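You operate a simulated robot arm through the tools that you are given. There is no shell and no other tool. Be economical: measure what you need, move in short steps, check, and stop when the job is done.

The job below is to be done with a simulated robot arm. You get a single attempt, and the scene is never put back.

Task
Add 100 ml of blue dye to the pot and prime the line at deep.
Fine: bottle put back; black knob to that shade, then run the orange sample valve a few seconds and shut it. Set down upright: blue bottle.
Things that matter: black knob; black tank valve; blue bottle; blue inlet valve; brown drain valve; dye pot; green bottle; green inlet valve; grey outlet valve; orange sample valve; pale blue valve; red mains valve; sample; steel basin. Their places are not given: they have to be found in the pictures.

It is judged by the outcome, as a careful person would: the job done as asked, and still so three seconds after it is handed in. It fails if anything else is knocked over, pushed out of place, dropped, spilled or broken.

Robot
A 7-joint arm with a two-finger parallel gripper, fixed in place. Base frame: the origin is at the foot of the arm, x ahead of it, y to its left, z up; the work surface is at about z = 0.8. Lengths are in m, angles in rad, forces in N, time in s.
With the tool pointing down near the work surface it reaches from about 0.24 to 0.68 m from the base axis. Its first joint turns from -1.152 to 1.152 rad. Payload 2.4 kg.
The TCP is the grasp point between the finger pads, 0.03 m short of the fingertips. In the tool frame z runs along the fingers and y along their closing line. Largest opening 0.094 m; finger width 0.028, thickness 0.01; the body of the gripper, 0.05 by 0.096 m, starts 0.055 m behind the TCP.
Orientation is told as [roll, pitch, yaw] about the base's x, y, z axes, in that order, counted from this pose: with the fingers straight down and closing along the base's y, the tool's x points along the base's -x, its y along +y and its z along -z.

Tools
- The arm moves only by the tool servo_tool. Its argument "motion" is a list of rows, each an object (a shift or turn left out is 0, a gripper value left out holds the last) with "xyz": the shift along the tool's x, y, z in m, a list of three; "dr": the turn, a rotation vector about the tool's x, y, z in rad, a list of three; "hand": the gripper command, from -1 (fully open) to 1 (shut), values between in proportion. In form: [{"xyz": [dx, dy, dz], "dr": [ax, ay, az], "hand": hand}, ...]. A call has 1 to 10 rows; each row shifts and turns the commanded pose from where the row before left it, along the tool's axes as they then stand. Each row takes 0.2 s and may step no farther than 0.05 m and 0.15 rad from the row before; otherwise, or with a gripper value out of range, the whole call is refused. Where a pose cannot be reached the arm comes as near as it can. A force on the tool above 40 N (or 10 N above the force at the start of the call, whichever is more), or a blocked arm, ends the call early, and 0.2 s more pass. The fingers move at their own pace (about 0.153 m/s each) and stop on an object; they squeeze with about 32 N. The grip force told is the motor's: it shows also when the fingers shut on nothing. Time passes only in rows, and 0.2 s behind the last, so rows that do not move let the fingers close. The reply holds the time, the measured pose of the TCP, the force on the tool along the base axes, the opening and the grip force, in the units named above and with some noise, with the torque about the TCP (base axes, N m) and any sound that the robot's microphone picked up.
- Cameras (640 x 400 px; columns grow to the right, rows downward): "scene" is fixed at [0.0217, 0.4617, 1.4425]; the picture's right is [-0.89, -0.46, 0.00], its down [-0.27, 0.52, -0.81] and it looks along [0.38, -0.72, -0.58] (base axes); focal length 237 px, centre (320, 200). "wrist" rides on the gripper at [0.076, 0.014, -0.103] in the tool frame; the picture's right is [-0.18, 0.98, 0.00], its down [-0.75, -0.14, -0.64] and it looks along [-0.63, -0.12, 0.77] (tool axes); focal length 243 px, centre (320, 200).
- snapshot(camera): a new picture of that camera. No time passes.
- locate(camera, pixels): for up to 12 pixels [column, row] of the newest picture of that camera ("zoom" is the newest enlarged one), the place [x, y, z] in the base frame of the surface seen there, good to about 0.003 m. No time passes.
- enlarge(camera, box): a new picture of the part [left, top, right, bottom] of that camera's present view, enlarged. No time passes.
- close_job(): hands the job in; it is judged then, once.

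Keep the steps short. Do not move on a guess: measure, check each grasp and each placing, and mend mistakes. In all there are 80 turns and 34 pictures (those below and enlarged ones count). Leave the gripper open and the arm clear of the work at the hand-in unless told otherwise, and finish with a single line.

The tools are called after "Emit:" as name(argument=value, ...) on one line, values as JSON. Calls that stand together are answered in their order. servo_tool: Moves the arm, as the interface text tells. Its arguments: {"type":"object","properties":{"motion":{"type":"array","items":{"type":"object","properties":{"xyz":{"type":"array","items":{"type":"number"}},"dr":{"type":"array","items":{"type":"number"}},"hand":{"type":"number"}}}}},"required":["motion"]} The other tools are called the same way: snapshot (camera) takes a picture; locate (camera, pixels) gives the place of the surface under pixels of a picture; enlarge (camera, box) takes an enlarged picture of a part of a camera's view; close_job () hands the job in.

At the start:

```text
time_s: 0.0
eef_pos: [0.4021, -0.1308, 1.2953]
orientation: [-0.001, -0.001, 0.0]
ft_force: [0.2, 0.0, -0.1]
ft_torque: [-0.03, -0.02, -0.02]
opening: 0.0941
gripper_force: 0.0
```

scene: 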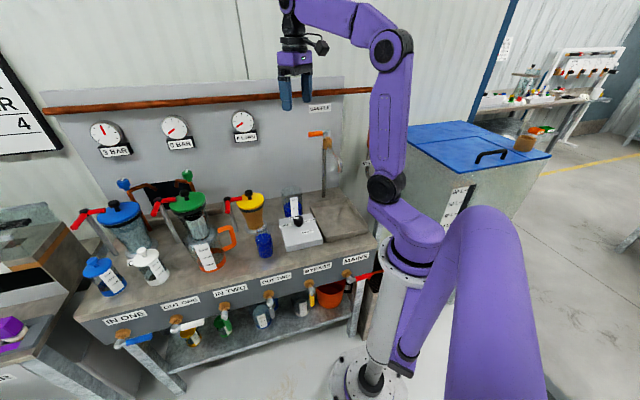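
wrist: 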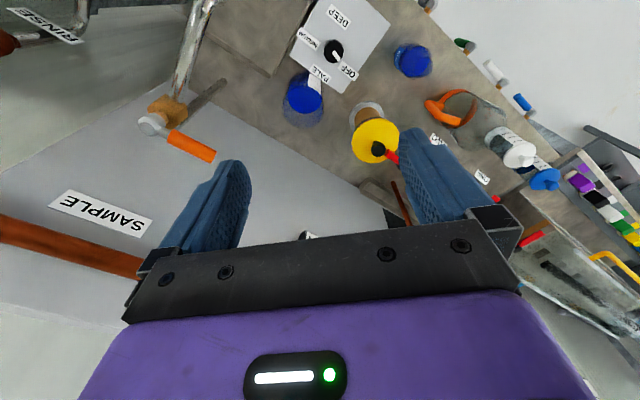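

I start by looking closer at the bench: the left part with bottles and pot, and the right part with knob and sample valve.

Emit:
enlarge(camera="scene", box=[60, 170, 240, 300])

Emit:
enlarge(camera="scene", box=[220, 100, 400, 280])

Emit:
enlarge(camera="scene", box=[80, 240, 400, 360])

```text
3.08 times, centred on (150, 235) of scene
```

zoom: 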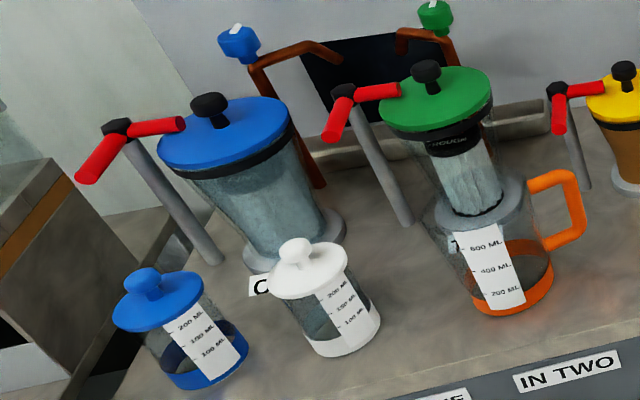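

```text
2.22 times, centred on (310, 190) of scene
```

zoom: 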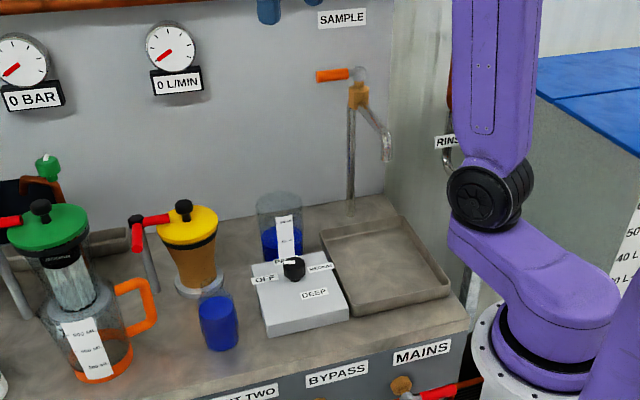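

```text
2.00 times, centred on (240, 300) of scene
```

zoom: 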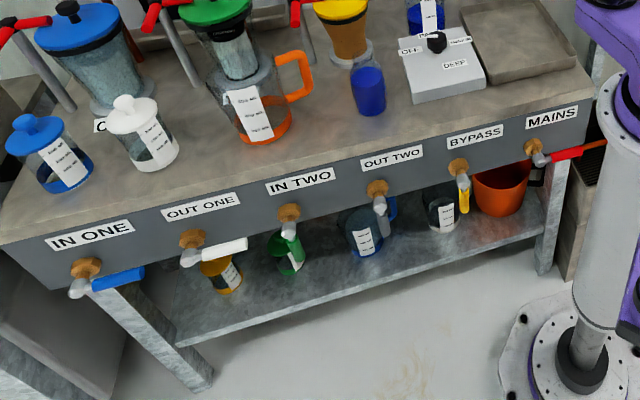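

I need more detail: the blue cup near (264,245), the jar behind the knob box at (291,205), and the shelf.

Emit:
enlarge(camera="scene", box=[235, 180, 325, 265])

Emit:
enlarge(camera="wrist", box=[260, 0, 480, 170])

Emit:
enlarge(camera="scene", box=[80, 240, 160, 310])

Emit:
enlarge(camera="scene", box=[160, 290, 360, 360])

```text
4.71 times, centred on (280, 222) of scene
```

zoom: 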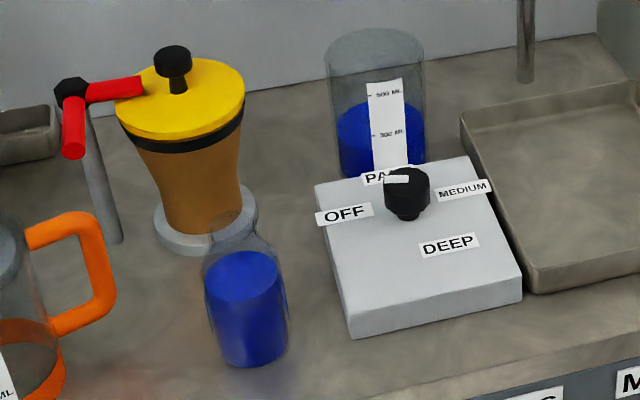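

```text
2.35 times, centred on (370, 85) of wrist
```

zoom: 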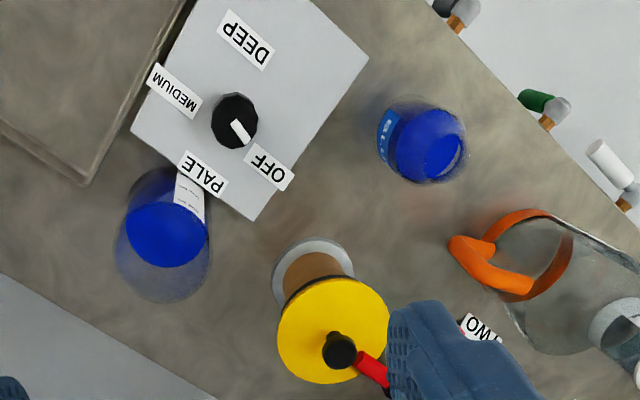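

```text
5.71 times, centred on (120, 275) of scene
```

zoom: 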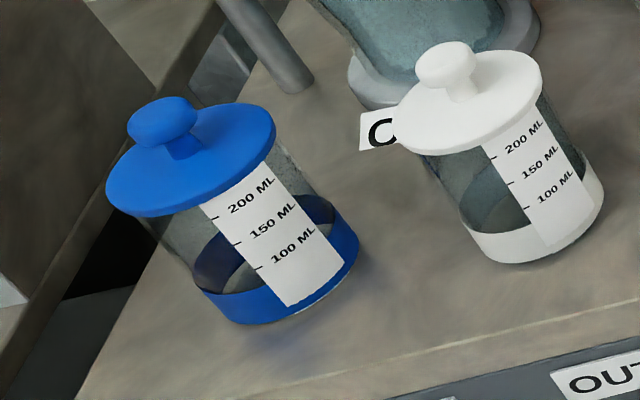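

```text
3.20 times, centred on (260, 325) of scene
```

zoom: 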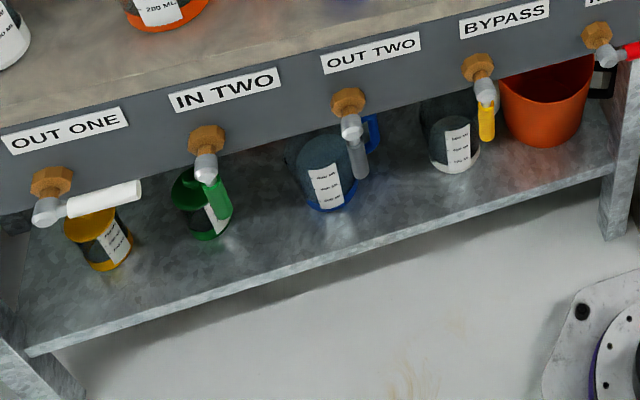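

I take the bottle with a neck and blue liquid at scene (264,245) to be the blue bottle. The graduated jar behind the knob box at (291,205) looks like the dye pot. I'll measure both, plus the knob, basin and sample valve.

Emit:
locate(camera="scene", pixels=[[261.5, 226], [264, 245], [265, 257], [291, 187], [281.6, 196], [302, 196], [292, 215], [298.5, 216], [286.4, 250], [322, 243], [311, 215], [320, 134]])

Emit:
locate(camera="wrist", pixels=[[334, 50], [323, 11], [308, 38], [318, 73], [347, 70], [416, 62], [404, 55], [305, 98], [302, 119], [190, 146], [370, 140], [427, 75]])

Emit:
locate(camera="scene", pixels=[[311, 134], [324, 134], [327, 140], [340, 172], [335, 165], [250, 200], [232, 240], [348, 225], [316, 237], [380, 240], [325, 190], [270, 260]])

```text
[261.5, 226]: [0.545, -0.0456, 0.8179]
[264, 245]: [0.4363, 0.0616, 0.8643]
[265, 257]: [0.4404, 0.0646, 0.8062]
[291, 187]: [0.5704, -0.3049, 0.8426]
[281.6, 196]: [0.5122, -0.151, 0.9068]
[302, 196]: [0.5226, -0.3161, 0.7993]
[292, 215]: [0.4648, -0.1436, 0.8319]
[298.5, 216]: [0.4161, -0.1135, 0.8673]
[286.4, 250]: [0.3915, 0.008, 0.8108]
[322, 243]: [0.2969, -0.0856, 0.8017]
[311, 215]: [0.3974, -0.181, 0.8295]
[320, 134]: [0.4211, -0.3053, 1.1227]
```

```text
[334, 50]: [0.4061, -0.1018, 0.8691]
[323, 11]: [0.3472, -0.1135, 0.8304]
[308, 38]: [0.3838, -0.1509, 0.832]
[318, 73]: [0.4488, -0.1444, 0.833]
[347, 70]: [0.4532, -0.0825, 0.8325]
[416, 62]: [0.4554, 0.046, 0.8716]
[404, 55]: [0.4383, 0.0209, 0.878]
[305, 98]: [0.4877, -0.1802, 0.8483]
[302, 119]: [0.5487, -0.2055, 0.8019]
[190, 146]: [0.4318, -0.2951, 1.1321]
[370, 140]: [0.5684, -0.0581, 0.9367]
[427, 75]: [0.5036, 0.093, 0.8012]
```

```text
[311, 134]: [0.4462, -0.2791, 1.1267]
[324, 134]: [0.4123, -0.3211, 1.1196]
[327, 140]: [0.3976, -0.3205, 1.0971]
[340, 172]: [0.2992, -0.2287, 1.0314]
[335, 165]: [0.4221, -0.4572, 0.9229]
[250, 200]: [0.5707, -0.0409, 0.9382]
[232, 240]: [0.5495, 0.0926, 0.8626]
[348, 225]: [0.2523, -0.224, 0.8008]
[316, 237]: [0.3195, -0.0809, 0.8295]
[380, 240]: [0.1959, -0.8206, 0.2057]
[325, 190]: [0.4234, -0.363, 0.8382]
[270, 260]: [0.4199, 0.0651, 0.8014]
```

The bench stands at about 45° to my base. The bottle is near (0.447, 0.045) and the pot near (0.50, -0.18). I'll move up in front of the bottle and start tilting the tool towards horizontal, then take a look.

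Emit:
servo_tool(motion=[{"xyz": [0.01, 0.044, 0.02], "hand": -1}, {"xyz": [0.01, 0.044, 0.02]}, {"xyz": [0.01, 0.044, 0.02]}, {"xyz": [0.01, 0.044, 0.02]}, {"dr": [0, -0.14, 0]}, {"dr": [0, -0.14, 0]}, {"dr": [0, -0.14, 0]}, {"dr": [0, -0.14, 0]}])

Emit:
snapshot(camera="wrist")

```text
time_s: 1.8
eef_pos: [0.3611, 0.0451, 1.2149]
orientation: [0.0, -0.562, 0.0]
ft_force: [-0.4, -0.5, 0.0]
ft_torque: [-0.04, 0.0, -0.03]
opening: 0.094
gripper_force: 0.1
```

```text
24 pictures are left
```

wrist: 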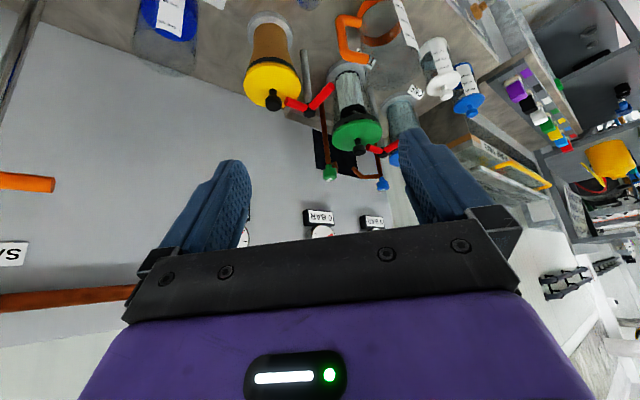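

Motion works and the pitch is -0.562. I'll lower by 0.2 m and tilt further to about -1.04.

Emit:
servo_tool(motion=[{"xyz": [0.0213, 0, 0.0338]}, {"xyz": [0.0213, 0, 0.0338]}, {"xyz": [0.0213, 0, 0.0338]}, {"xyz": [0.0213, 0, 0.0338]}, {"xyz": [0.0213, 0, 0.0338]}, {"dr": [0, -0.121, 0]}, {"dr": [0, -0.121, 0]}, {"dr": [0, -0.121, 0]}, {"dr": [0, -0.121, 0]}])

Emit:
snapshot(camera="wrist")

Emit:
snapshot(camera="scene")

```text
time_s: 3.8
eef_pos: [0.3622, 0.0456, 1.0171]
orientation: [0.0, -1.046, -0.002]
ft_force: [-0.2, -0.2, 0.3]
ft_torque: [-0.05, 0.03, 0.01]
opening: 0.094
gripper_force: 0.1
```

```text
23 pictures are left
```

wrist: 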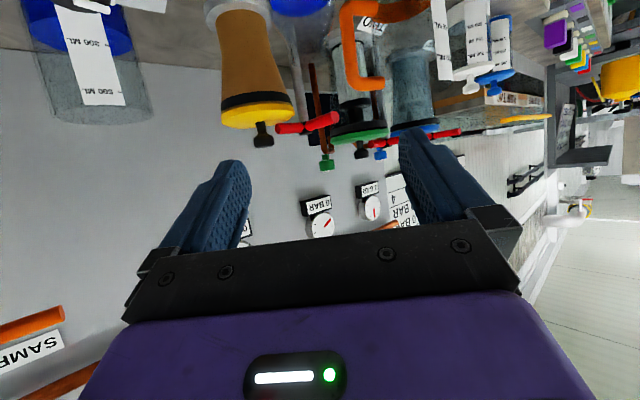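

```text
22 pictures are left
```

scene: 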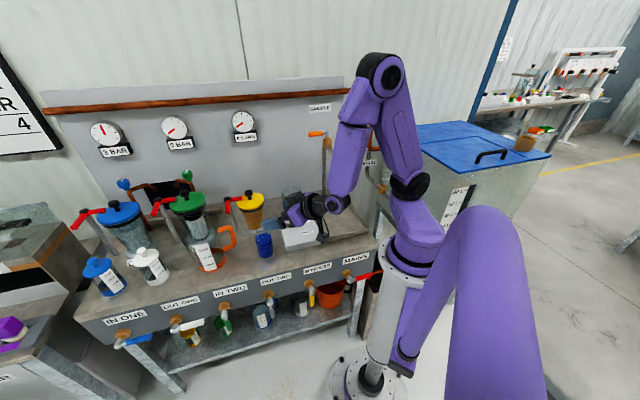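

The pot's label is in view at (100,50), upside down. I'll enlarge the pot to read its marks, and the bottle in the scene view.

Emit:
enlarge(camera="wrist", box=[10, 0, 170, 130])

Emit:
locate(camera="wrist", pixels=[[98, 38], [108, 74], [110, 104], [75, 20], [300, 8], [280, 5], [318, 4], [125, 45], [40, 25]])

Emit:
locate(camera="scene", pixels=[[257, 240], [264, 238], [271, 240], [258, 250], [264, 252], [270, 250], [264, 234], [271, 236]])

```text
3.08 times, centred on (90, 65) of wrist
```

zoom: 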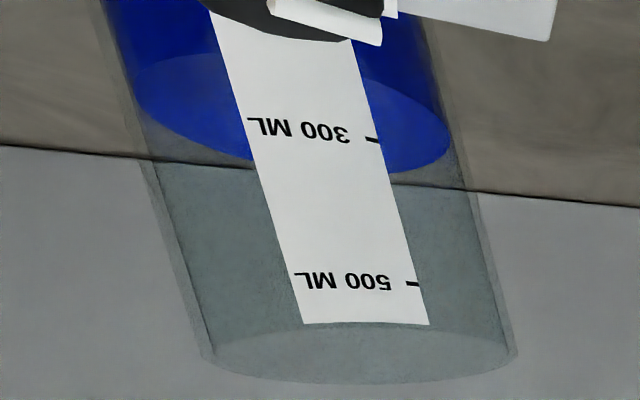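

```text
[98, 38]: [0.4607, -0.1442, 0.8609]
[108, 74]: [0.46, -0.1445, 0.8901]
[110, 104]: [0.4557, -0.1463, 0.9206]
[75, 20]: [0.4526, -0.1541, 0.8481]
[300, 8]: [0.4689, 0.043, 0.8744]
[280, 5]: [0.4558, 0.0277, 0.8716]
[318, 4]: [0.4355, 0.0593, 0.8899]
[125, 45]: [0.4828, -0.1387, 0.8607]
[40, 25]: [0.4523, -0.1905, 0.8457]
```

```text
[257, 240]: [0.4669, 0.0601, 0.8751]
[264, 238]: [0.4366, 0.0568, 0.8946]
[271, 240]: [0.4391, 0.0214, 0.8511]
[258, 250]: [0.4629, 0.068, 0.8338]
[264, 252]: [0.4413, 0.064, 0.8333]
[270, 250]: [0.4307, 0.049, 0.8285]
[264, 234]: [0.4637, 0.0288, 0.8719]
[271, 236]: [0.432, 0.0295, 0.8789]
```

Measured values:
- **Pot:** 300 mark at z≈0.866, 500 mark at z≈0.908, liquid surface at z≈0.847. It needs to rise about 21 mm.
- **Bottle:** centre about (0.458, 0.040), radius 0.028, top about 0.925.

Next I move above and behind the bottle with the fingers open.

Emit:
servo_tool(motion=[{"xyz": [0.0129, -0.0014, 0.0277]}, {"xyz": [0.0129, -0.0014, 0.0277]}, {"xyz": [0.0129, -0.0014, 0.0277]}, {"xyz": [0.0129, -0.0014, 0.0277]}])

Emit:
enlarge(camera="scene", box=[225, 190, 325, 270])

```text
time_s: 4.8
eef_pos: [0.4504, 0.0633, 0.9507]
orientation: [-0.009, -1.042, 0.009]
ft_force: [0.5, -0.2, -0.3]
ft_torque: [-0.03, -0.01, 0.03]
opening: 0.094
gripper_force: 0.0
out of reach, approached as far as the arm can: row 1, 2, 3, 4
```

```text
5.00 times, centred on (275, 230) of scene
```

zoom: 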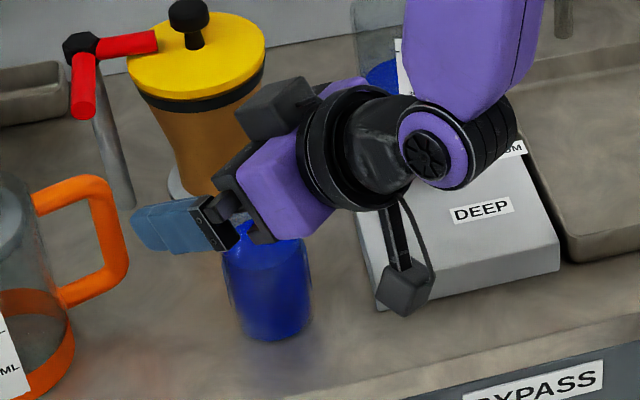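

That pose is out of reach: the wrist folds too far when coming from the base side. The space in front of the bench is free, so I'll approach from there, tool pointing towards -y. I raise first, then yaw by -90°.

Emit:
servo_tool(motion=[{"xyz": [-0.0325, 0, -0.0188]}, {"xyz": [-0.0325, 0, -0.0188]}, {"xyz": [-0.0325, 0, -0.0188]}, {"xyz": [-0.0325, 0, -0.0188]}, {"dr": [0.1237, 0, 0.0714]}, {"dr": [0.1237, 0, 0.0714]}, {"dr": [0.1237, 0, 0.0714]}, {"dr": [0.1237, 0, 0.0714]}, {"dr": [0.1237, 0, 0.0714]}])

```text
time_s: 6.8
eef_pos: [0.4512, 0.0639, 1.1013]
orientation: [-0.008, -1.045, -0.711]
ft_force: [0.3, -0.7, -0.1]
ft_torque: [0.0, -0.02, 0.02]
opening: 0.0938
gripper_force: 0.2
```

The yaw is working, now at -0.711. I continue to about -1.57.

Emit:
servo_tool(motion=[{"dr": [0.1237, 0, 0.0714]}, {"dr": [0.1237, 0, 0.0714]}, {"dr": [0.1237, 0, 0.0714]}, {"dr": [0.1237, 0, 0.0714]}, {"dr": [0.1237, 0, 0.0714]}, {"dr": [0.1237, 0, 0.0714]}])

Emit:
snapshot(camera="scene")

```text
time_s: 8.2
eef_pos: [0.4518, 0.0644, 1.1014]
orientation: [-0.008, -1.047, -1.567]
ft_force: [-0.8, 0.3, 0.8]
ft_torque: [0.03, -0.02, 0.0]
opening: 0.0938
gripper_force: 0.0
```

```text
19 pictures are left
```

scene: 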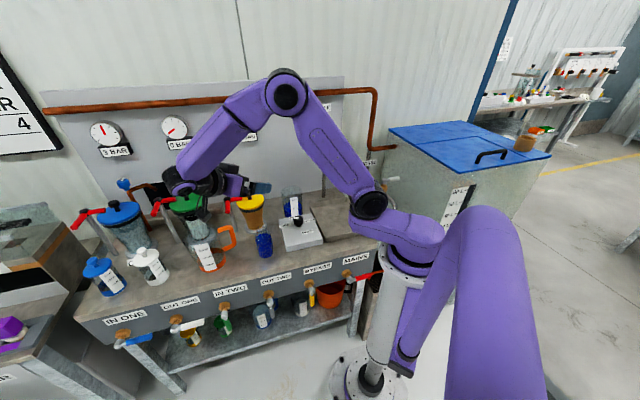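

The tool now points towards -y. Before lowering I measure the obstacles near the wrist's path.

Emit:
locate(camera="scene", pixels=[[186, 207], [233, 230], [228, 245], [205, 244], [211, 268], [146, 253], [150, 281], [105, 262], [196, 240], [230, 275], [180, 290], [200, 225]])

```text
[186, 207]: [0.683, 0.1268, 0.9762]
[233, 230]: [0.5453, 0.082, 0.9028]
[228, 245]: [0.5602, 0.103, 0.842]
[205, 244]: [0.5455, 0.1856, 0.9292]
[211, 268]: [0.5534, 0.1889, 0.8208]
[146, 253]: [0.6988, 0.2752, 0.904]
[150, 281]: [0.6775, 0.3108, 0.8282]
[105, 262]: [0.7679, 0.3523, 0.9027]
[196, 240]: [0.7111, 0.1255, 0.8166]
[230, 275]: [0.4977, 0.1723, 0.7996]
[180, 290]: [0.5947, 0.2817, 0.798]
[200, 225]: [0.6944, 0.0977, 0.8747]
```

The pitcher begins at x≈0.535, so a full -90° yaw leaves little room beside it. I'll use about -45° instead. Before gripping anything I want to know the pour rotation is possible, so I go above the future pour place with nothing in the hand and try it there.

Emit:
servo_tool(motion=[{"dr": [-0.129, 0, -0.0745]}, {"dr": [-0.129, 0, -0.0745]}, {"dr": [-0.129, 0, -0.0745]}, {"dr": [-0.129, 0, -0.0745]}, {"dr": [-0.129, 0, -0.0745]}, {"xyz": [-0.02, -0.0165, 0.0346]}, {"xyz": [-0.02, -0.0165, 0.0346]}, {"xyz": [-0.02, -0.0165, 0.0346]}, {"xyz": [-0.02, -0.0165, 0.0346]}, {"xyz": [-0.02, -0.0165, 0.0346]}])

```text
time_s: 10.4
eef_pos: [0.5247, -0.1385, 1.1017]
orientation: [-0.007, -1.045, -0.82]
ft_force: [-1.1, -1.4, 0.7]
ft_torque: [-0.01, 0.01, 0.02]
opening: 0.0942
gripper_force: 0.0
```

Now the dry test of the pour: rotate about the horizontal approach axis by 1.4 rad.

Emit:
servo_tool(motion=[{"dr": [-0.07, 0, 0.1212]}, {"dr": [-0.07, 0, 0.1212]}, {"dr": [-0.07, 0, 0.1212]}, {"dr": [-0.07, 0, 0.1212]}, {"dr": [-0.07, 0, 0.1212]}, {"dr": [-0.07, 0, 0.1212]}, {"dr": [-0.07, 0, 0.1212]}, {"dr": [-0.07, 0, 0.1212]}, {"dr": [-0.07, 0, 0.1212]}, {"dr": [-0.07, 0, 0.1212]}])

```text
time_s: 12.6
eef_pos: [0.6256, -0.095, 1.3653]
orientation: [1.466, -0.154, -1.864]
ft_force: [0.5, -0.2, -0.1]
ft_torque: [-0.01, -0.01, 0.0]
opening: 0.0941
gripper_force: 0.1
out of reach, approached as far as the arm can: row 4, 5, 6, 7, 8, 9, 10
```

The dry test shows sideways pouring fails: the tool ends up nearly horizontal and out of reach. Pouring forwards, by pitching the tool from tilted-out back through vertical, should be easy to reach. I undo the rotation first.

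Emit:
servo_tool(motion=[{"dr": [0.07, 0, -0.1212]}, {"dr": [0.07, 0, -0.1212]}, {"dr": [0.07, 0, -0.1212]}, {"dr": [0.07, 0, -0.1212]}, {"dr": [0.07, 0, -0.1212]}, {"dr": [0.07, 0, -0.1212]}, {"dr": [0.07, 0, -0.1212]}, {"dr": [0.07, 0, -0.1212]}, {"dr": [0.07, 0, -0.1212]}, {"dr": [0.07, 0, -0.1212]}])

```text
time_s: 14.8
eef_pos: [0.6259, -0.0962, 1.3653]
orientation: [-0.013, -1.045, -0.815]
ft_force: [0.1, 0.0, -0.5]
ft_torque: [0.03, 0.0, -0.02]
opening: 0.094
gripper_force: 0.1
```

Next I reduce the tilt slightly to about -0.875 and travel to a hover point in front of and above the bottle.

Emit:
servo_tool(motion=[{"dr": [0, 0.085, 0]}, {"dr": [0, 0.085, 0]}, {"xyz": [0.0474, -0.003, 0.0065]}, {"xyz": [0.0474, -0.003, 0.0065]}, {"xyz": [0.0474, -0.003, 0.0065]}, {"xyz": [0.0474, -0.003, 0.0065]}, {"xyz": [0.0474, -0.003, 0.0065]}, {"xyz": [0.0474, -0.003, 0.0065]}, {"xyz": [0.0474, -0.003, 0.0065]}, {"xyz": [0.0474, -0.003, 0.0065]}])

Emit:
snapshot(camera="wrist")

```text
time_s: 17.0
eef_pos: [0.4704, 0.0396, 1.041]
orientation: [-0.005, -0.876, -0.822]
ft_force: [0.7, -0.1, 0.5]
ft_torque: [0.0, -0.02, 0.06]
opening: 0.0939
gripper_force: 0.0
```

```text
18 pictures are left
```

wrist: 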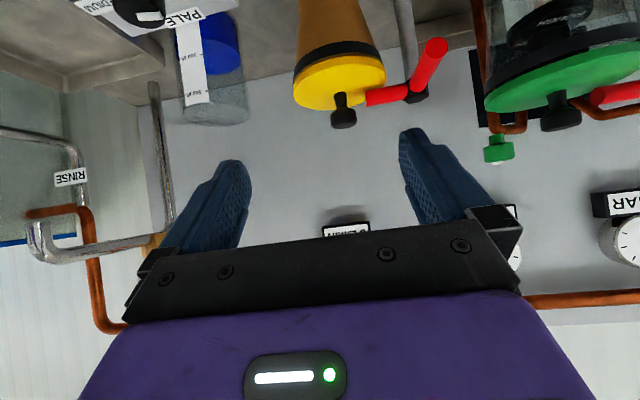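

This pose can be reached. I now move back, down to z≈0.858, with the fingers straddling beside the bottle.

Emit:
servo_tool(motion=[{"xyz": [0.0311, -0.0029, 0.0043]}, {"xyz": [0.0311, -0.0029, 0.0043]}, {"xyz": [0.0311, -0.0029, 0.0043]}, {"xyz": [0.0263, 0, 0.022]}, {"xyz": [0.0263, 0, 0.022]}, {"xyz": [0.0263, 0, 0.022]}])

Emit:
enlarge(camera="scene", box=[210, 190, 310, 270])

```text
time_s: 18.4
eef_pos: [0.4275, 0.0661, 0.8594]
orientation: [-0.002, -0.875, -0.826]
ft_force: [-0.6, 0.5, 0.3]
ft_torque: [0.04, -0.01, -0.01]
opening: 0.0939
gripper_force: 0.0
```

```text
5.00 times, centred on (260, 230) of scene
```

zoom: 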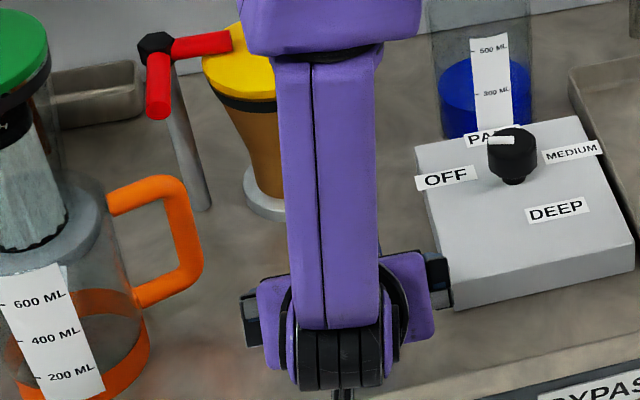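

I'm at the right height. I go forward 31 mm, correct the sideways offset by 4.7 mm, then close the fingers.

Emit:
servo_tool(motion=[{"xyz": [-0.01, 0.0047, 0.0119]}, {"xyz": [-0.0099, 0, 0.0119]}, {"hand": 1}, {"hand": 1}, {"hand": 1}])

```text
time_s: 19.6
eef_pos: [0.4528, 0.0478, 0.8595]
orientation: [-0.005, -0.874, -0.822]
ft_force: [-0.6, -0.2, 0.5]
ft_torque: [-0.03, 0.0, -0.02]
opening: 0.0591
gripper_force: 31.2
```

Gripped at 0.059 m with 31 N. I lift slowly by 0.13 m and hold still for a weight reading.

Emit:
servo_tool(motion=[{"xyz": [-0.0125, 0, -0.0104]}, {"xyz": [-0.0125, 0, -0.0104]}, {"xyz": [-0.025, 0, -0.0208]}, {"xyz": [-0.025, 0, -0.0208]}, {"xyz": [-0.025, 0, -0.0208]}, {}, {}])

Emit:
snapshot(camera="scene")

Emit:
snapshot(camera="wrist")

```text
time_s: 21.2
eef_pos: [0.4549, 0.049, 0.9883]
orientation: [-0.005, -0.873, -0.821]
ft_force: [-0.7, 0.4, -1.7]
ft_torque: [-0.04, 0.0, 0.02]
opening: 0.0591
gripper_force: 31.7
```

```text
16 pictures are left
```

scene: 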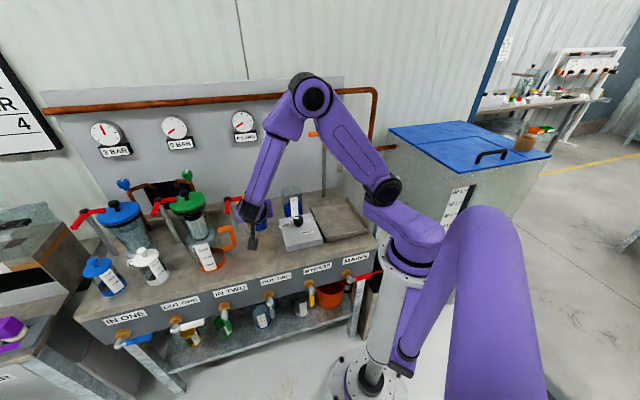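

```text
15 pictures are left
```

wrist: 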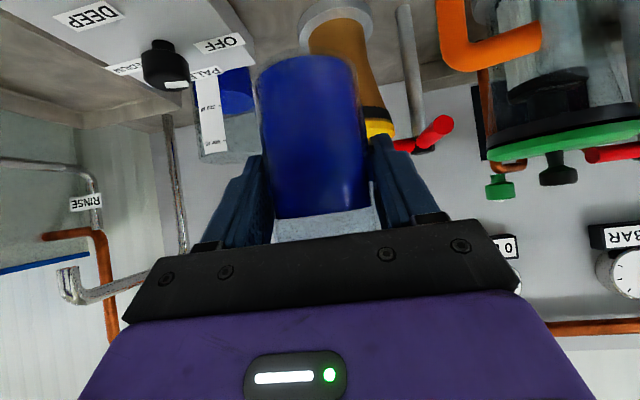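

The bottle is held and weighs about 2 N. I measure the wall, pot rim, label marks and sample pipe in this wrist picture.

Emit:
locate(camera="wrist", pixels=[[225, 168], [205, 180], [140, 150], [172, 140], [180, 220], [206, 106], [215, 138], [216, 154], [236, 95], [245, 105], [163, 50], [66, 285]])

Emit:
locate(camera="scene", pixels=[[290, 170], [344, 150], [312, 134], [325, 150], [291, 204], [286, 207], [296, 205], [294, 213], [298, 219], [292, 219], [291, 190], [283, 192]])

Emit:
enlarge(camera="scene", box=[270, 110, 370, 240])

```text
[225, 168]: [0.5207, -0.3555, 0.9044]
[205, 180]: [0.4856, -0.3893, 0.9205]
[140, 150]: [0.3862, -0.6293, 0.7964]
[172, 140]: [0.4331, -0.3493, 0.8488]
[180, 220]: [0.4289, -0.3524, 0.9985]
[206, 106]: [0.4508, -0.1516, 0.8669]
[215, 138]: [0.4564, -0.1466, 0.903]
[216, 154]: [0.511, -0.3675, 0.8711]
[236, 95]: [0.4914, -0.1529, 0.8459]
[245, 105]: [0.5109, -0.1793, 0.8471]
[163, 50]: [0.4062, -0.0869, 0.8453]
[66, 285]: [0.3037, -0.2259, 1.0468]
```

```text
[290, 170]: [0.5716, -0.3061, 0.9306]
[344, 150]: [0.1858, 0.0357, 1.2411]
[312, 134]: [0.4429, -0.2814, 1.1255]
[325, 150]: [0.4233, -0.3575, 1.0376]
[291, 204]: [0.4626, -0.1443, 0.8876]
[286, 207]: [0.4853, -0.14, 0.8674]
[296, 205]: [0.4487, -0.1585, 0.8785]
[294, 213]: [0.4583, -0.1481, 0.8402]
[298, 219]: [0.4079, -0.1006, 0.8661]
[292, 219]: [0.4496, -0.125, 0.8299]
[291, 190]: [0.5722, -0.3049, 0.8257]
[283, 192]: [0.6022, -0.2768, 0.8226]
```

```text
3.08 times, centred on (320, 175) of scene
```

zoom: 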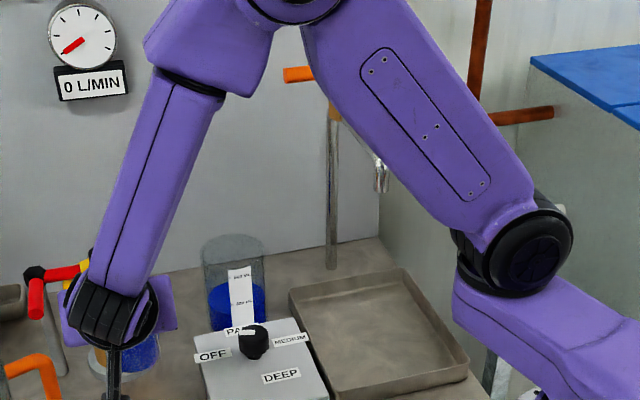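

Wall plane is at x−y≈0.878, pot centre about (0.4865, -0.180) with radius 0.0415, rim at 0.92, and liquid at 0.847. I carry the bottle upright and raised to the near side of the pot, turning to yaw -0.5.

Emit:
servo_tool(motion=[{"xyz": [-0.0184, -0.0261, 0.0103]}, {"xyz": [-0.0184, -0.0261, 0.0103]}, {"xyz": [-0.0184, -0.0261, 0.0103]}, {"xyz": [-0.0184, -0.0261, 0.0103]}, {"xyz": [-0.0184, -0.0261, 0.0103]}, {"xyz": [-0.0184, -0.0261, 0.0103]}, {"dr": [-0.082, 0, -0.0686]}, {"dr": [-0.082, 0, -0.0686]}, {"dr": [-0.082, 0, -0.0686]}, {}])

```text
time_s: 23.4
eef_pos: [0.4188, -0.1456, 1.0342]
orientation: [-0.006, -0.871, -0.5]
ft_force: [-1.3, -0.6, -2.4]
ft_torque: [0.0, -0.04, -0.02]
opening: 0.0592
gripper_force: 32.1
```

Upright at z 1.034. I tilt 50° forwards, which is still below the level at which it would pour, and then descend.

Emit:
servo_tool(motion=[{"dr": [0, 0.1, 0]}, {"dr": [0, 0.11, 0]}, {"dr": [0, 0.11, 0]}, {"dr": [0, 0.11, 0]}, {"dr": [0, 0.11, 0]}, {"dr": [0, 0.11, 0]}, {"dr": [0, 0.11, 0]}, {"dr": [0, 0.11, 0]}, {}])

Emit:
enlarge(camera="scene", box=[230, 130, 350, 250])

```text
time_s: 25.4
eef_pos: [0.4182, -0.1448, 1.0331]
orientation: [-0.003, -0.002, -0.506]
ft_force: [-0.5, 0.0, -1.2]
ft_torque: [-0.02, -0.03, 0.01]
opening: 0.0594
gripper_force: 32.0
```

```text
3.33 times, centred on (290, 190) of scene
```

zoom: 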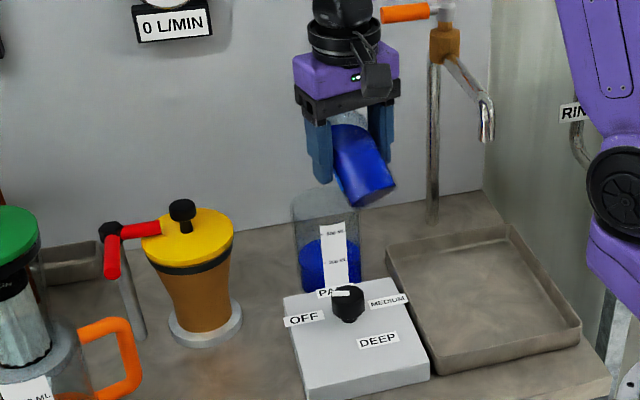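

That matches the plan. I descend 58 mm and tilt to about 70°, then check.

Emit:
servo_tool(motion=[{"xyz": [0, 0, 0.029]}, {"xyz": [0, 0, 0.029]}, {"dr": [0, 0.07, 0]}, {"dr": [0, 0.07, 0]}, {"dr": [0, 0.07, 0]}, {"dr": [0, 0.07, 0]}, {"dr": [0, 0.07, 0]}, {}, {}])

Emit:
enlarge(camera="scene", box=[260, 160, 330, 230])

```text
time_s: 27.4
eef_pos: [0.42, -0.1447, 0.9761]
orientation: [-0.003, 0.348, -0.508]
ft_force: [0.6, 0.1, -1.8]
ft_torque: [-0.02, -0.02, 0.01]
opening: 0.0593
gripper_force: 31.9
```

```text
5.71 times, centred on (295, 195) of scene
```

zoom: 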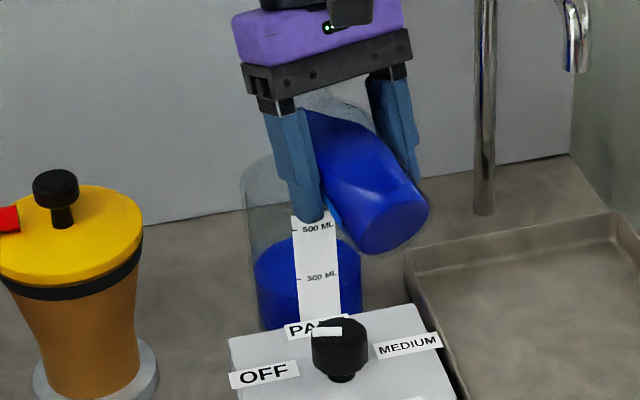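

No pouring yet. I take a baseline of the pot's liquid surface at zoom (280,250), and the 300/500 marks.

Emit:
locate(camera="zoom", pixels=[[280, 245], [285, 255], [275, 262], [350, 250], [344, 258], [300, 277], [298, 230], [318, 300], [290, 240]])

Emit:
servo_tool(motion=[{"dr": [0, 0.05, 0]}, {"dr": [0, 0.05, 0]}, {}, {}])

Emit:
enlarge(camera="scene", box=[260, 160, 330, 230])

```text
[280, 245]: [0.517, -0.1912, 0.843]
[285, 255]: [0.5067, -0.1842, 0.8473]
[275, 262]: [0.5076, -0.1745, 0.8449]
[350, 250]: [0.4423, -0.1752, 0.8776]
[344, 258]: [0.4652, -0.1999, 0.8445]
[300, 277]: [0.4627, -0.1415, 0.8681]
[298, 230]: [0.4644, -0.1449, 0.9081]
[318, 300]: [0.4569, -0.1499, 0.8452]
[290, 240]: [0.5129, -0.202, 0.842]
```

```text
time_s: 28.4
eef_pos: [0.4179, -0.1449, 0.9759]
orientation: [-0.003, 0.448, -0.507]
ft_force: [0.1, -0.1, -1.1]
ft_torque: [0.0, 0.03, 0.04]
opening: 0.0591
gripper_force: 31.9
```

```text
5.71 times, centred on (295, 195) of scene
```

zoom: 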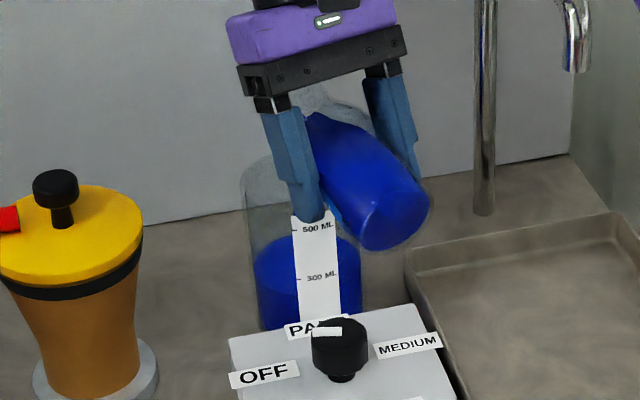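

The surface is at z≈0.845, with marks at 0.868 for 300 and 0.908 for 500, so 20 mm is 100 ml. At about 75° nothing flows yet. I tilt a bit further and check.

Emit:
servo_tool(motion=[{"dr": [0, 0.04, 0]}, {"dr": [0, 0.04, 0]}, {}, {}, {}, {}])

Emit:
enlarge(camera="scene", box=[260, 160, 330, 230])

```text
time_s: 29.8
eef_pos: [0.4188, -0.145, 0.9761]
orientation: [-0.003, 0.525, -0.507]
ft_force: [0.4, -0.4, -2.4]
ft_torque: [0.02, -0.04, 0.0]
opening: 0.0591
gripper_force: 32.6
```

```text
5.71 times, centred on (295, 195) of scene
```

zoom: 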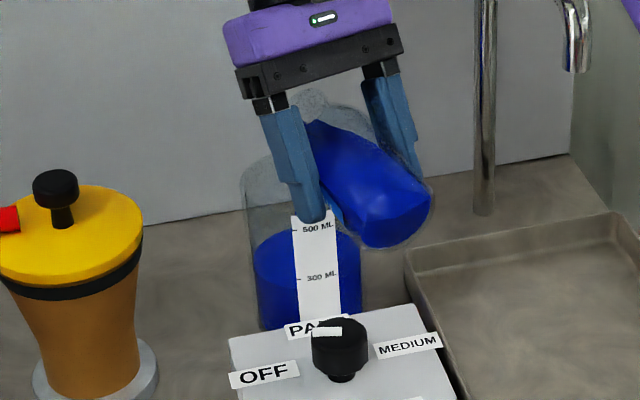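

The pot's surface looks slightly higher. I check with locate.

Emit:
locate(camera="zoom", pixels=[[280, 240], [285, 250], [275, 257], [346, 245], [350, 255], [340, 235], [270, 250], [312, 96], [300, 110]])

Emit:
servo_tool(motion=[{}, {}, {}, {}])

```text
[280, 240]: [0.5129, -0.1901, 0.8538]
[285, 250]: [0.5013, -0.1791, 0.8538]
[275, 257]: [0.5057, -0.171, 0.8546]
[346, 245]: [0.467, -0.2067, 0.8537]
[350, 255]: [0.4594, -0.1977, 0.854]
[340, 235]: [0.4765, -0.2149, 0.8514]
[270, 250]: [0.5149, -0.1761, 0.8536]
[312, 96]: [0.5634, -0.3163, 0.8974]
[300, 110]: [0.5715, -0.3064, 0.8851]
```

```text
time_s: 30.8
eef_pos: [0.4194, -0.1453, 0.9763]
orientation: [-0.003, 0.525, -0.508]
ft_force: [-0.2, -0.5, -1.2]
ft_torque: [0.04, -0.03, 0.0]
opening: 0.059
gripper_force: 32.5
```

The surface rose about 9 mm, which is roughly 45 ml. I check whether the flow has stopped at this tilt.

Emit:
enlarge(camera="scene", box=[260, 160, 330, 230])

Emit:
locate(camera="zoom", pixels=[[280, 235], [285, 245], [275, 252], [346, 240], [350, 250], [340, 230], [270, 245], [280, 242], [346, 246]])

```text
5.71 times, centred on (295, 195) of scene
```

zoom: 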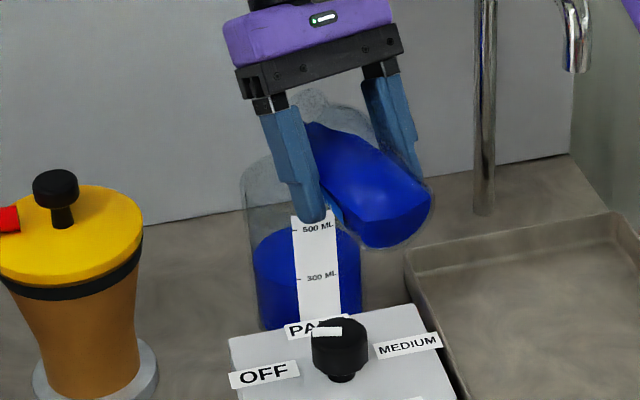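

```text
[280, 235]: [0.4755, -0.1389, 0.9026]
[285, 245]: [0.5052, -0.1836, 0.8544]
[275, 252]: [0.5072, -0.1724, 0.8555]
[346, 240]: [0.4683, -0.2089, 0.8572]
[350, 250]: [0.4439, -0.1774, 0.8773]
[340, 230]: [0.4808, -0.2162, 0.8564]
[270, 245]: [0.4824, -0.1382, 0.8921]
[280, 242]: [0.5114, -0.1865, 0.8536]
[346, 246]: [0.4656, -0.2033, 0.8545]
```

Stable at z≈0.855, so about 46 ml is in. I tilt a further 0.07 rad, wait, and recheck.

Emit:
servo_tool(motion=[{"dr": [0, 0.035, 0]}, {"dr": [0, 0.035, 0]}, {}, {}, {}, {}, {}, {}, {}])

Emit:
enlarge(camera="scene", box=[260, 160, 330, 230])

Emit:
locate(camera="zoom", pixels=[[280, 235], [285, 240], [275, 245], [346, 235], [350, 240], [340, 225], [270, 240], [285, 230], [346, 242], [300, 277]])

```text
time_s: 32.8
eef_pos: [0.42, -0.1454, 0.9762]
orientation: [-0.004, 0.595, -0.508]
ft_force: [0.2, 0.2, -1.7]
ft_torque: [0.01, -0.05, 0.01]
opening: 0.0588
gripper_force: 31.8
```

```text
5.71 times, centred on (295, 195) of scene
```

zoom: 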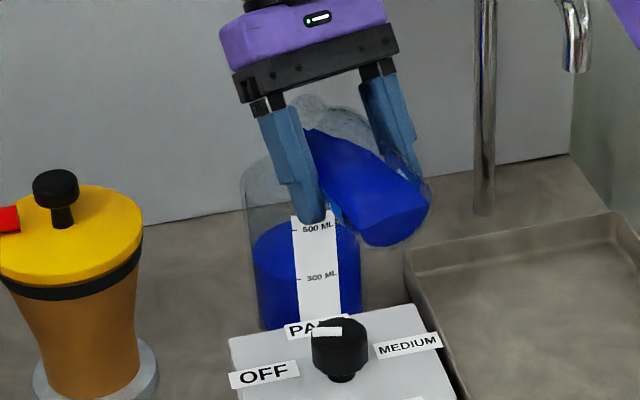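

```text
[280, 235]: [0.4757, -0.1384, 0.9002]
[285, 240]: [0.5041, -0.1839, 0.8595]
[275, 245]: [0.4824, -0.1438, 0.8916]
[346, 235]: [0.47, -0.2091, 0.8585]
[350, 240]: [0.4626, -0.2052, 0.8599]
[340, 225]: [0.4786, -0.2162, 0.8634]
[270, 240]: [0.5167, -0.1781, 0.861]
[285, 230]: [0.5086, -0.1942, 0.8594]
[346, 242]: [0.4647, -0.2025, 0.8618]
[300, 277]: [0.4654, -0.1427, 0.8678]
```

The surface is at about 0.8605, roughly 72 ml in, and the last 0.07 rad gave about 27 ml. One more equal step should make the 100 ml.

Emit:
servo_tool(motion=[{"dr": [0, 0.035, 0]}, {"dr": [0, 0.033, 0]}, {}, {}, {}, {}, {}, {}, {}])

Emit:
enlarge(camera="scene", box=[270, 180, 310, 220])

Emit:
locate(camera="zoom", pixels=[[235, 250], [245, 260], [240, 240], [350, 240], [355, 260], [345, 230], [250, 230], [230, 265], [225, 255], [352, 250]])

```text
time_s: 34.8
eef_pos: [0.4185, -0.1448, 0.9752]
orientation: [-0.005, 0.663, -0.507]
ft_force: [-0.1, 0.7, -1.9]
ft_torque: [0.02, 0.0, 0.03]
opening: 0.0589
gripper_force: 32.0
```

```text
10.00 times, centred on (290, 200) of scene
```

zoom: 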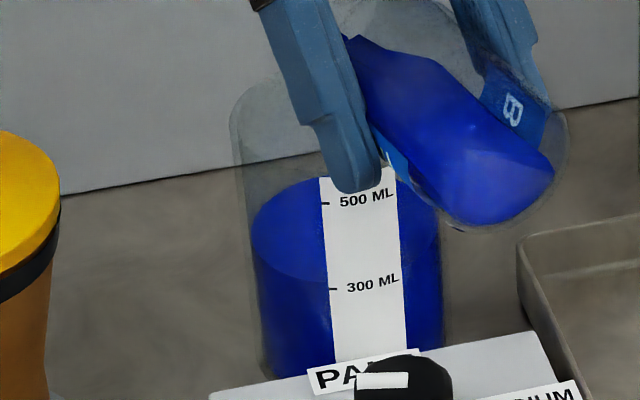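

```text
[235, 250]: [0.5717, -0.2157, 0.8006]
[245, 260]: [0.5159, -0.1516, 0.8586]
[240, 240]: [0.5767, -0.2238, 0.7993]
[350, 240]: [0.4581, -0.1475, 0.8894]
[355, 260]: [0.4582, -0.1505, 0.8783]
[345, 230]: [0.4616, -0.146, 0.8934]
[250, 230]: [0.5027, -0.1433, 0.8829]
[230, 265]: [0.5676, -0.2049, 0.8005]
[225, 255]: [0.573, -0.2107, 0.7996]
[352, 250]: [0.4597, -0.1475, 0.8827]
```

I locate pixels that lie on the surface in this picture.

Emit:
locate(camera="zoom", pixels=[[290, 230], [300, 245], [280, 250], [300, 210], [275, 225], [310, 225], [420, 225], [412, 240], [425, 240], [290, 215], [308, 255], [265, 235]])

```text
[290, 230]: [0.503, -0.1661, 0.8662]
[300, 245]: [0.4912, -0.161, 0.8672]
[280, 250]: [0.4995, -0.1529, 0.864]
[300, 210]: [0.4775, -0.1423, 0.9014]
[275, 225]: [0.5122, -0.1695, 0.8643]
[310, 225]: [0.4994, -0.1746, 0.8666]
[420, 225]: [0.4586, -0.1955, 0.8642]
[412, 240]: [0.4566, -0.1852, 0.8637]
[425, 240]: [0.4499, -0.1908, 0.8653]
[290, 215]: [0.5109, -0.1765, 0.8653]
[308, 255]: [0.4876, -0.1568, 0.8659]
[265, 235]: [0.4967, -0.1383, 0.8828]
```

The surface is at z≈0.8653, a rise of about 19.4 mm, so roughly 97 ml. I add a tiny extra tilt, wait, then tilt back to 50° in place and rise.

Emit:
servo_tool(motion=[{"dr": [0, 0.01, 0]}, {}, {}, {"dr": [0, -0.112, 0]}, {"dr": [0, -0.112, 0]}, {"dr": [0, -0.112, 0]}, {"dr": [0, -0.112, 0]}, {"dr": [0, -0.112, 0]}, {"dr": [0, -0.112, 0]}, {}])

Emit:
servo_tool(motion=[{"xyz": [0, 0, -0.03]}, {"xyz": [0, 0, -0.028]}, {"dr": [0, -0.11, 0]}, {"dr": [0, -0.11, 0]}, {"dr": [0, -0.11, 0]}, {"dr": [0, -0.11, 0]}, {"dr": [0, -0.11, 0]}, {"dr": [0, -0.11, 0]}, {"dr": [0, -0.11, 0]}, {"dr": [0, -0.104, 0]}])

```text
time_s: 37.0
eef_pos: [0.4192, -0.1458, 0.9757]
orientation: [-0.004, -0.001, -0.506]
ft_force: [-0.8, -0.4, -0.6]
ft_torque: [0.03, 0.0, 0.0]
opening: 0.0586
gripper_force: 31.4
```

```text
time_s: 39.2
eef_pos: [0.4206, -0.1437, 1.0351]
orientation: [-0.007, -0.873, -0.501]
ft_force: [-0.5, -0.7, -1.0]
ft_torque: [0.01, 0.01, 0.02]
opening: 0.0589
gripper_force: 31.8
```

The bottle is upright again. I take one picture to verify the pot level, with the bottle away from the pot's mouth.

Emit:
enlarge(camera="scene", box=[260, 170, 320, 230])

Emit:
locate(camera="zoom", pixels=[[270, 225], [280, 235], [265, 235], [290, 225], [360, 225], [355, 240], [280, 215], [365, 235], [285, 245]])

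```text
6.67 times, centred on (290, 200) of scene
```

zoom: 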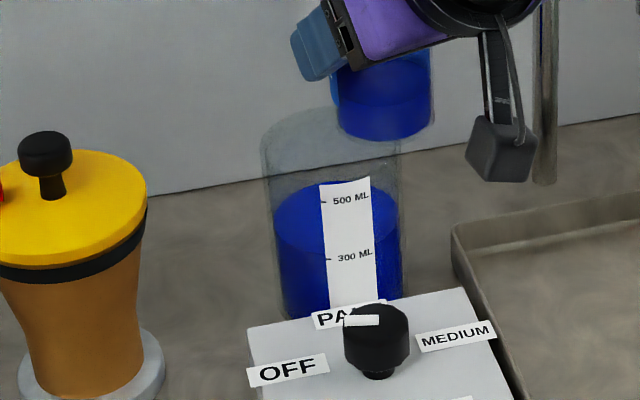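

```text
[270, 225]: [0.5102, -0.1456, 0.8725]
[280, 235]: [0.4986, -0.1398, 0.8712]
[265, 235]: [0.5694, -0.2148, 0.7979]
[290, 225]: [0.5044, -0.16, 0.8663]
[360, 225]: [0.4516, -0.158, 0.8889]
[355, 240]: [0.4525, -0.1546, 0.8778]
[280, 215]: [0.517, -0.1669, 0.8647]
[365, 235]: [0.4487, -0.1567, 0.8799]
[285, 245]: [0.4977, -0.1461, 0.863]
```

The level is at about 0.866, with the surface's front edge on the 300 mark, so 100 ml has been added. Now I reverse the path back above the bottle's spot.

Emit:
servo_tool(motion=[{"dr": [0.082, 0, 0.0686]}, {"dr": [0.082, 0, 0.0686]}, {"dr": [0.082, 0, 0.0686]}, {"xyz": [0.0184, 0.0261, -0.0103]}, {"xyz": [0.0184, 0.0261, -0.0103]}, {"xyz": [0.0184, 0.0261, -0.0103]}, {"xyz": [0.0184, 0.0261, -0.0103]}, {"xyz": [0.0184, 0.0261, -0.0103]}, {"xyz": [0.0184, 0.0261, -0.0103]}, {}])

```text
time_s: 41.4
eef_pos: [0.4554, 0.0491, 0.9893]
orientation: [-0.006, -0.873, -0.821]
ft_force: [-0.2, 0.0, -1.4]
ft_torque: [0.03, 0.0, -0.03]
opening: 0.0592
gripper_force: 31.6
```

The pose matches the lift-off pose. I descend 0.127 m, then the last millimetres slowly.

Emit:
servo_tool(motion=[{"xyz": [0.0244, -0.0007, 0.0204]}, {"xyz": [0.0244, -0.0007, 0.0204]}, {"xyz": [0.0244, -0.0007, 0.0204]}, {"xyz": [0.0183, -0.0007, 0.0153]}, {"xyz": [0.0061, 0, 0.0051]}, {"xyz": [0.0008, 0, 0.0006]}, {"xyz": [0.0008, 0, 0.0006]}, {}])

```text
time_s: 43.2
eef_pos: [0.4526, 0.0458, 0.8606]
orientation: [-0.002, -0.878, -0.825]
ft_force: [-0.9, 2.5, 15.6]
ft_torque: [0.42, 0.02, 0.03]
opening: 0.0587
gripper_force: 32.0
```

The bottle touches down with 15 N upward. I ease the pressure a touch and open the fingers.

Emit:
servo_tool(motion=[{"xyz": [-0.0007, 0, -0.0005]}, {"hand": 0.0}, {"hand": -0.5}, {"hand": -1}, {"hand": -1}])

```text
time_s: 44.4
eef_pos: [0.4524, 0.0461, 0.8605]
orientation: [-0.005, -0.873, -0.823]
ft_force: [0.1, 0.6, -0.7]
ft_torque: [0.01, -0.03, 0.01]
opening: 0.0942
gripper_force: 0.1
```

Released. I back away horizontally from the bottle and then rise.

Emit:
servo_tool(motion=[{"xyz": [0.0112, 0, -0.0135]}, {"xyz": [0.0112, 0, -0.0135]}, {"xyz": [-0.0307, 0, -0.0256]}, {"xyz": [-0.0307, 0, -0.0256]}, {"xyz": [-0.0307, 0, -0.0256]}, {"xyz": [-0.0307, 0, -0.0256]}, {"xyz": [-0.0307, 0, -0.0256]}])

Emit:
enlarge(camera="scene", box=[235, 180, 325, 265])

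```text
time_s: 46.0
eef_pos: [0.4302, 0.0704, 1.0612]
orientation: [-0.006, -0.874, -0.822]
ft_force: [-0.5, -0.4, 1.0]
ft_torque: [0.0, 0.03, 0.02]
opening: 0.0941
gripper_force: 0.0
```

```text
4.71 times, centred on (280, 222) of scene
```

zoom: 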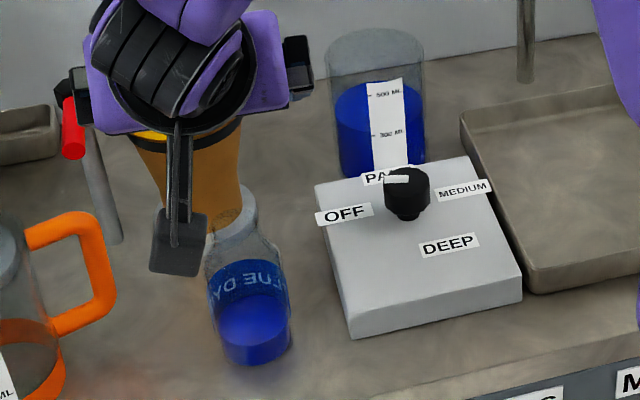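

The bottle stands upright in its place. Now the knob: its white pointer seems to point at OFF. I measure the knob, its stripe and the labels from this picture.

Emit:
locate(camera="zoom", pixels=[[345, 213], [375, 178], [463, 190], [448, 245], [405, 172], [415, 178], [388, 179], [396, 180], [406, 180], [387, 192], [430, 192], [407, 217]])

Emit:
enlarge(camera="scene", box=[285, 205, 315, 235])

```text
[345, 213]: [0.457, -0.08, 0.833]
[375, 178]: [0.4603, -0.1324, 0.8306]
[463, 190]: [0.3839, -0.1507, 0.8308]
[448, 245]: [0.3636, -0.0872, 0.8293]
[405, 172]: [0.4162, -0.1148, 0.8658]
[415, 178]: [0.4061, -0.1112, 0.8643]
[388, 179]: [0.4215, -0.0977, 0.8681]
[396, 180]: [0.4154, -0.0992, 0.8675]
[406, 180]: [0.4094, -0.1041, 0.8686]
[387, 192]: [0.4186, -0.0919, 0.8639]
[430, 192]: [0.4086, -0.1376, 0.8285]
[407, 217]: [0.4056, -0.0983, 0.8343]
```

```text
13.33 times, centred on (300, 220) of scene
```

zoom: 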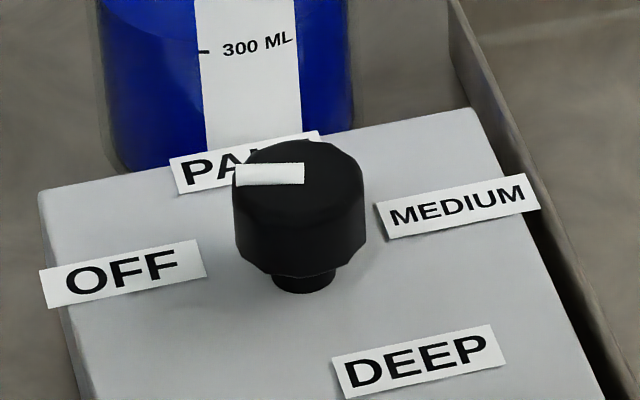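

I measure the knob's top outline precisely in this close picture.

Emit:
locate(camera="zoom", pixels=[[241, 178], [359, 180], [300, 146], [295, 215], [340, 160], [340, 205], [255, 158], [260, 205], [240, 176], [300, 174], [320, 185], [300, 185]])

```text
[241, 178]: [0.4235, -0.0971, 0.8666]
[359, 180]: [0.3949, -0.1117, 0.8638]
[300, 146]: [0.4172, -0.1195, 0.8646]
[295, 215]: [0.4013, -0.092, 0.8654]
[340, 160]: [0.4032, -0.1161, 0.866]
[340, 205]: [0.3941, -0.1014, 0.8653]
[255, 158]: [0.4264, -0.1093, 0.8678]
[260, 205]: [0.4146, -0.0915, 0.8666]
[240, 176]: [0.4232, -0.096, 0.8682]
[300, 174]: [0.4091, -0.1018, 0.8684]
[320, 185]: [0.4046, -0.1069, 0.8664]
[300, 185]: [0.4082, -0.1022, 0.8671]
```

Knob centre is (0.4095, -0.105), top z 0.868. The pointer is at about 28° (OFF); the labels run clockwise PALE -45°, MEDIUM -119°, DEEP about -200°. So I must turn about 228° clockwise, in two grips. I straighten the tool and go above the knob.

Emit:
servo_tool(motion=[{"dr": [0, 0.1455, 0]}, {"dr": [0, 0.1455, 0]}, {"dr": [0, 0.1455, 0]}, {"dr": [0, 0.1455, 0]}, {"dr": [0, 0.1455, 0]}, {"dr": [0, 0.1455, 0]}, {"xyz": [-0.0286, -0.0336, 0.015]}, {"xyz": [-0.0286, -0.0336, 0.015]}, {"xyz": [-0.0286, -0.0336, 0.015]}, {"xyz": [-0.0286, -0.0336, 0.015]}])

Emit:
servo_tool(motion=[{"dr": [0, 0, -0.148]}, {"dr": [0, 0, -0.148]}, {"dr": [0, 0, -0.148]}, {"dr": [0, 0, -0.148]}, {"dr": [0, 0, -0.148]}, {"dr": [0, 0, -0.148]}, {"dr": [0, 0, -0.148]}, {"dr": [0, 0, -0.148]}, {"dr": [0, 0, -0.148]}, {"dr": [0, 0, -0.148]}])

```text
time_s: 48.2
eef_pos: [0.415, -0.1101, 1.0308]
orientation: [-0.003, -0.243, -0.823]
ft_force: [0.4, -0.6, 0.2]
ft_torque: [0.03, -0.01, 0.03]
opening: 0.0936
gripper_force: 0.1
out of reach, approached as far as the arm can: row 5, 6
```

```text
time_s: 50.4
eef_pos: [0.3563, -0.0403, 1.0007]
orientation: [-0.243, -0.032, 0.612]
ft_force: [1.1, 0.1, -0.5]
ft_torque: [0.02, 0.04, 0.01]
opening: 0.0943
gripper_force: 0.1
out of reach, approached as far as the arm can: row 8, 9, 10
```

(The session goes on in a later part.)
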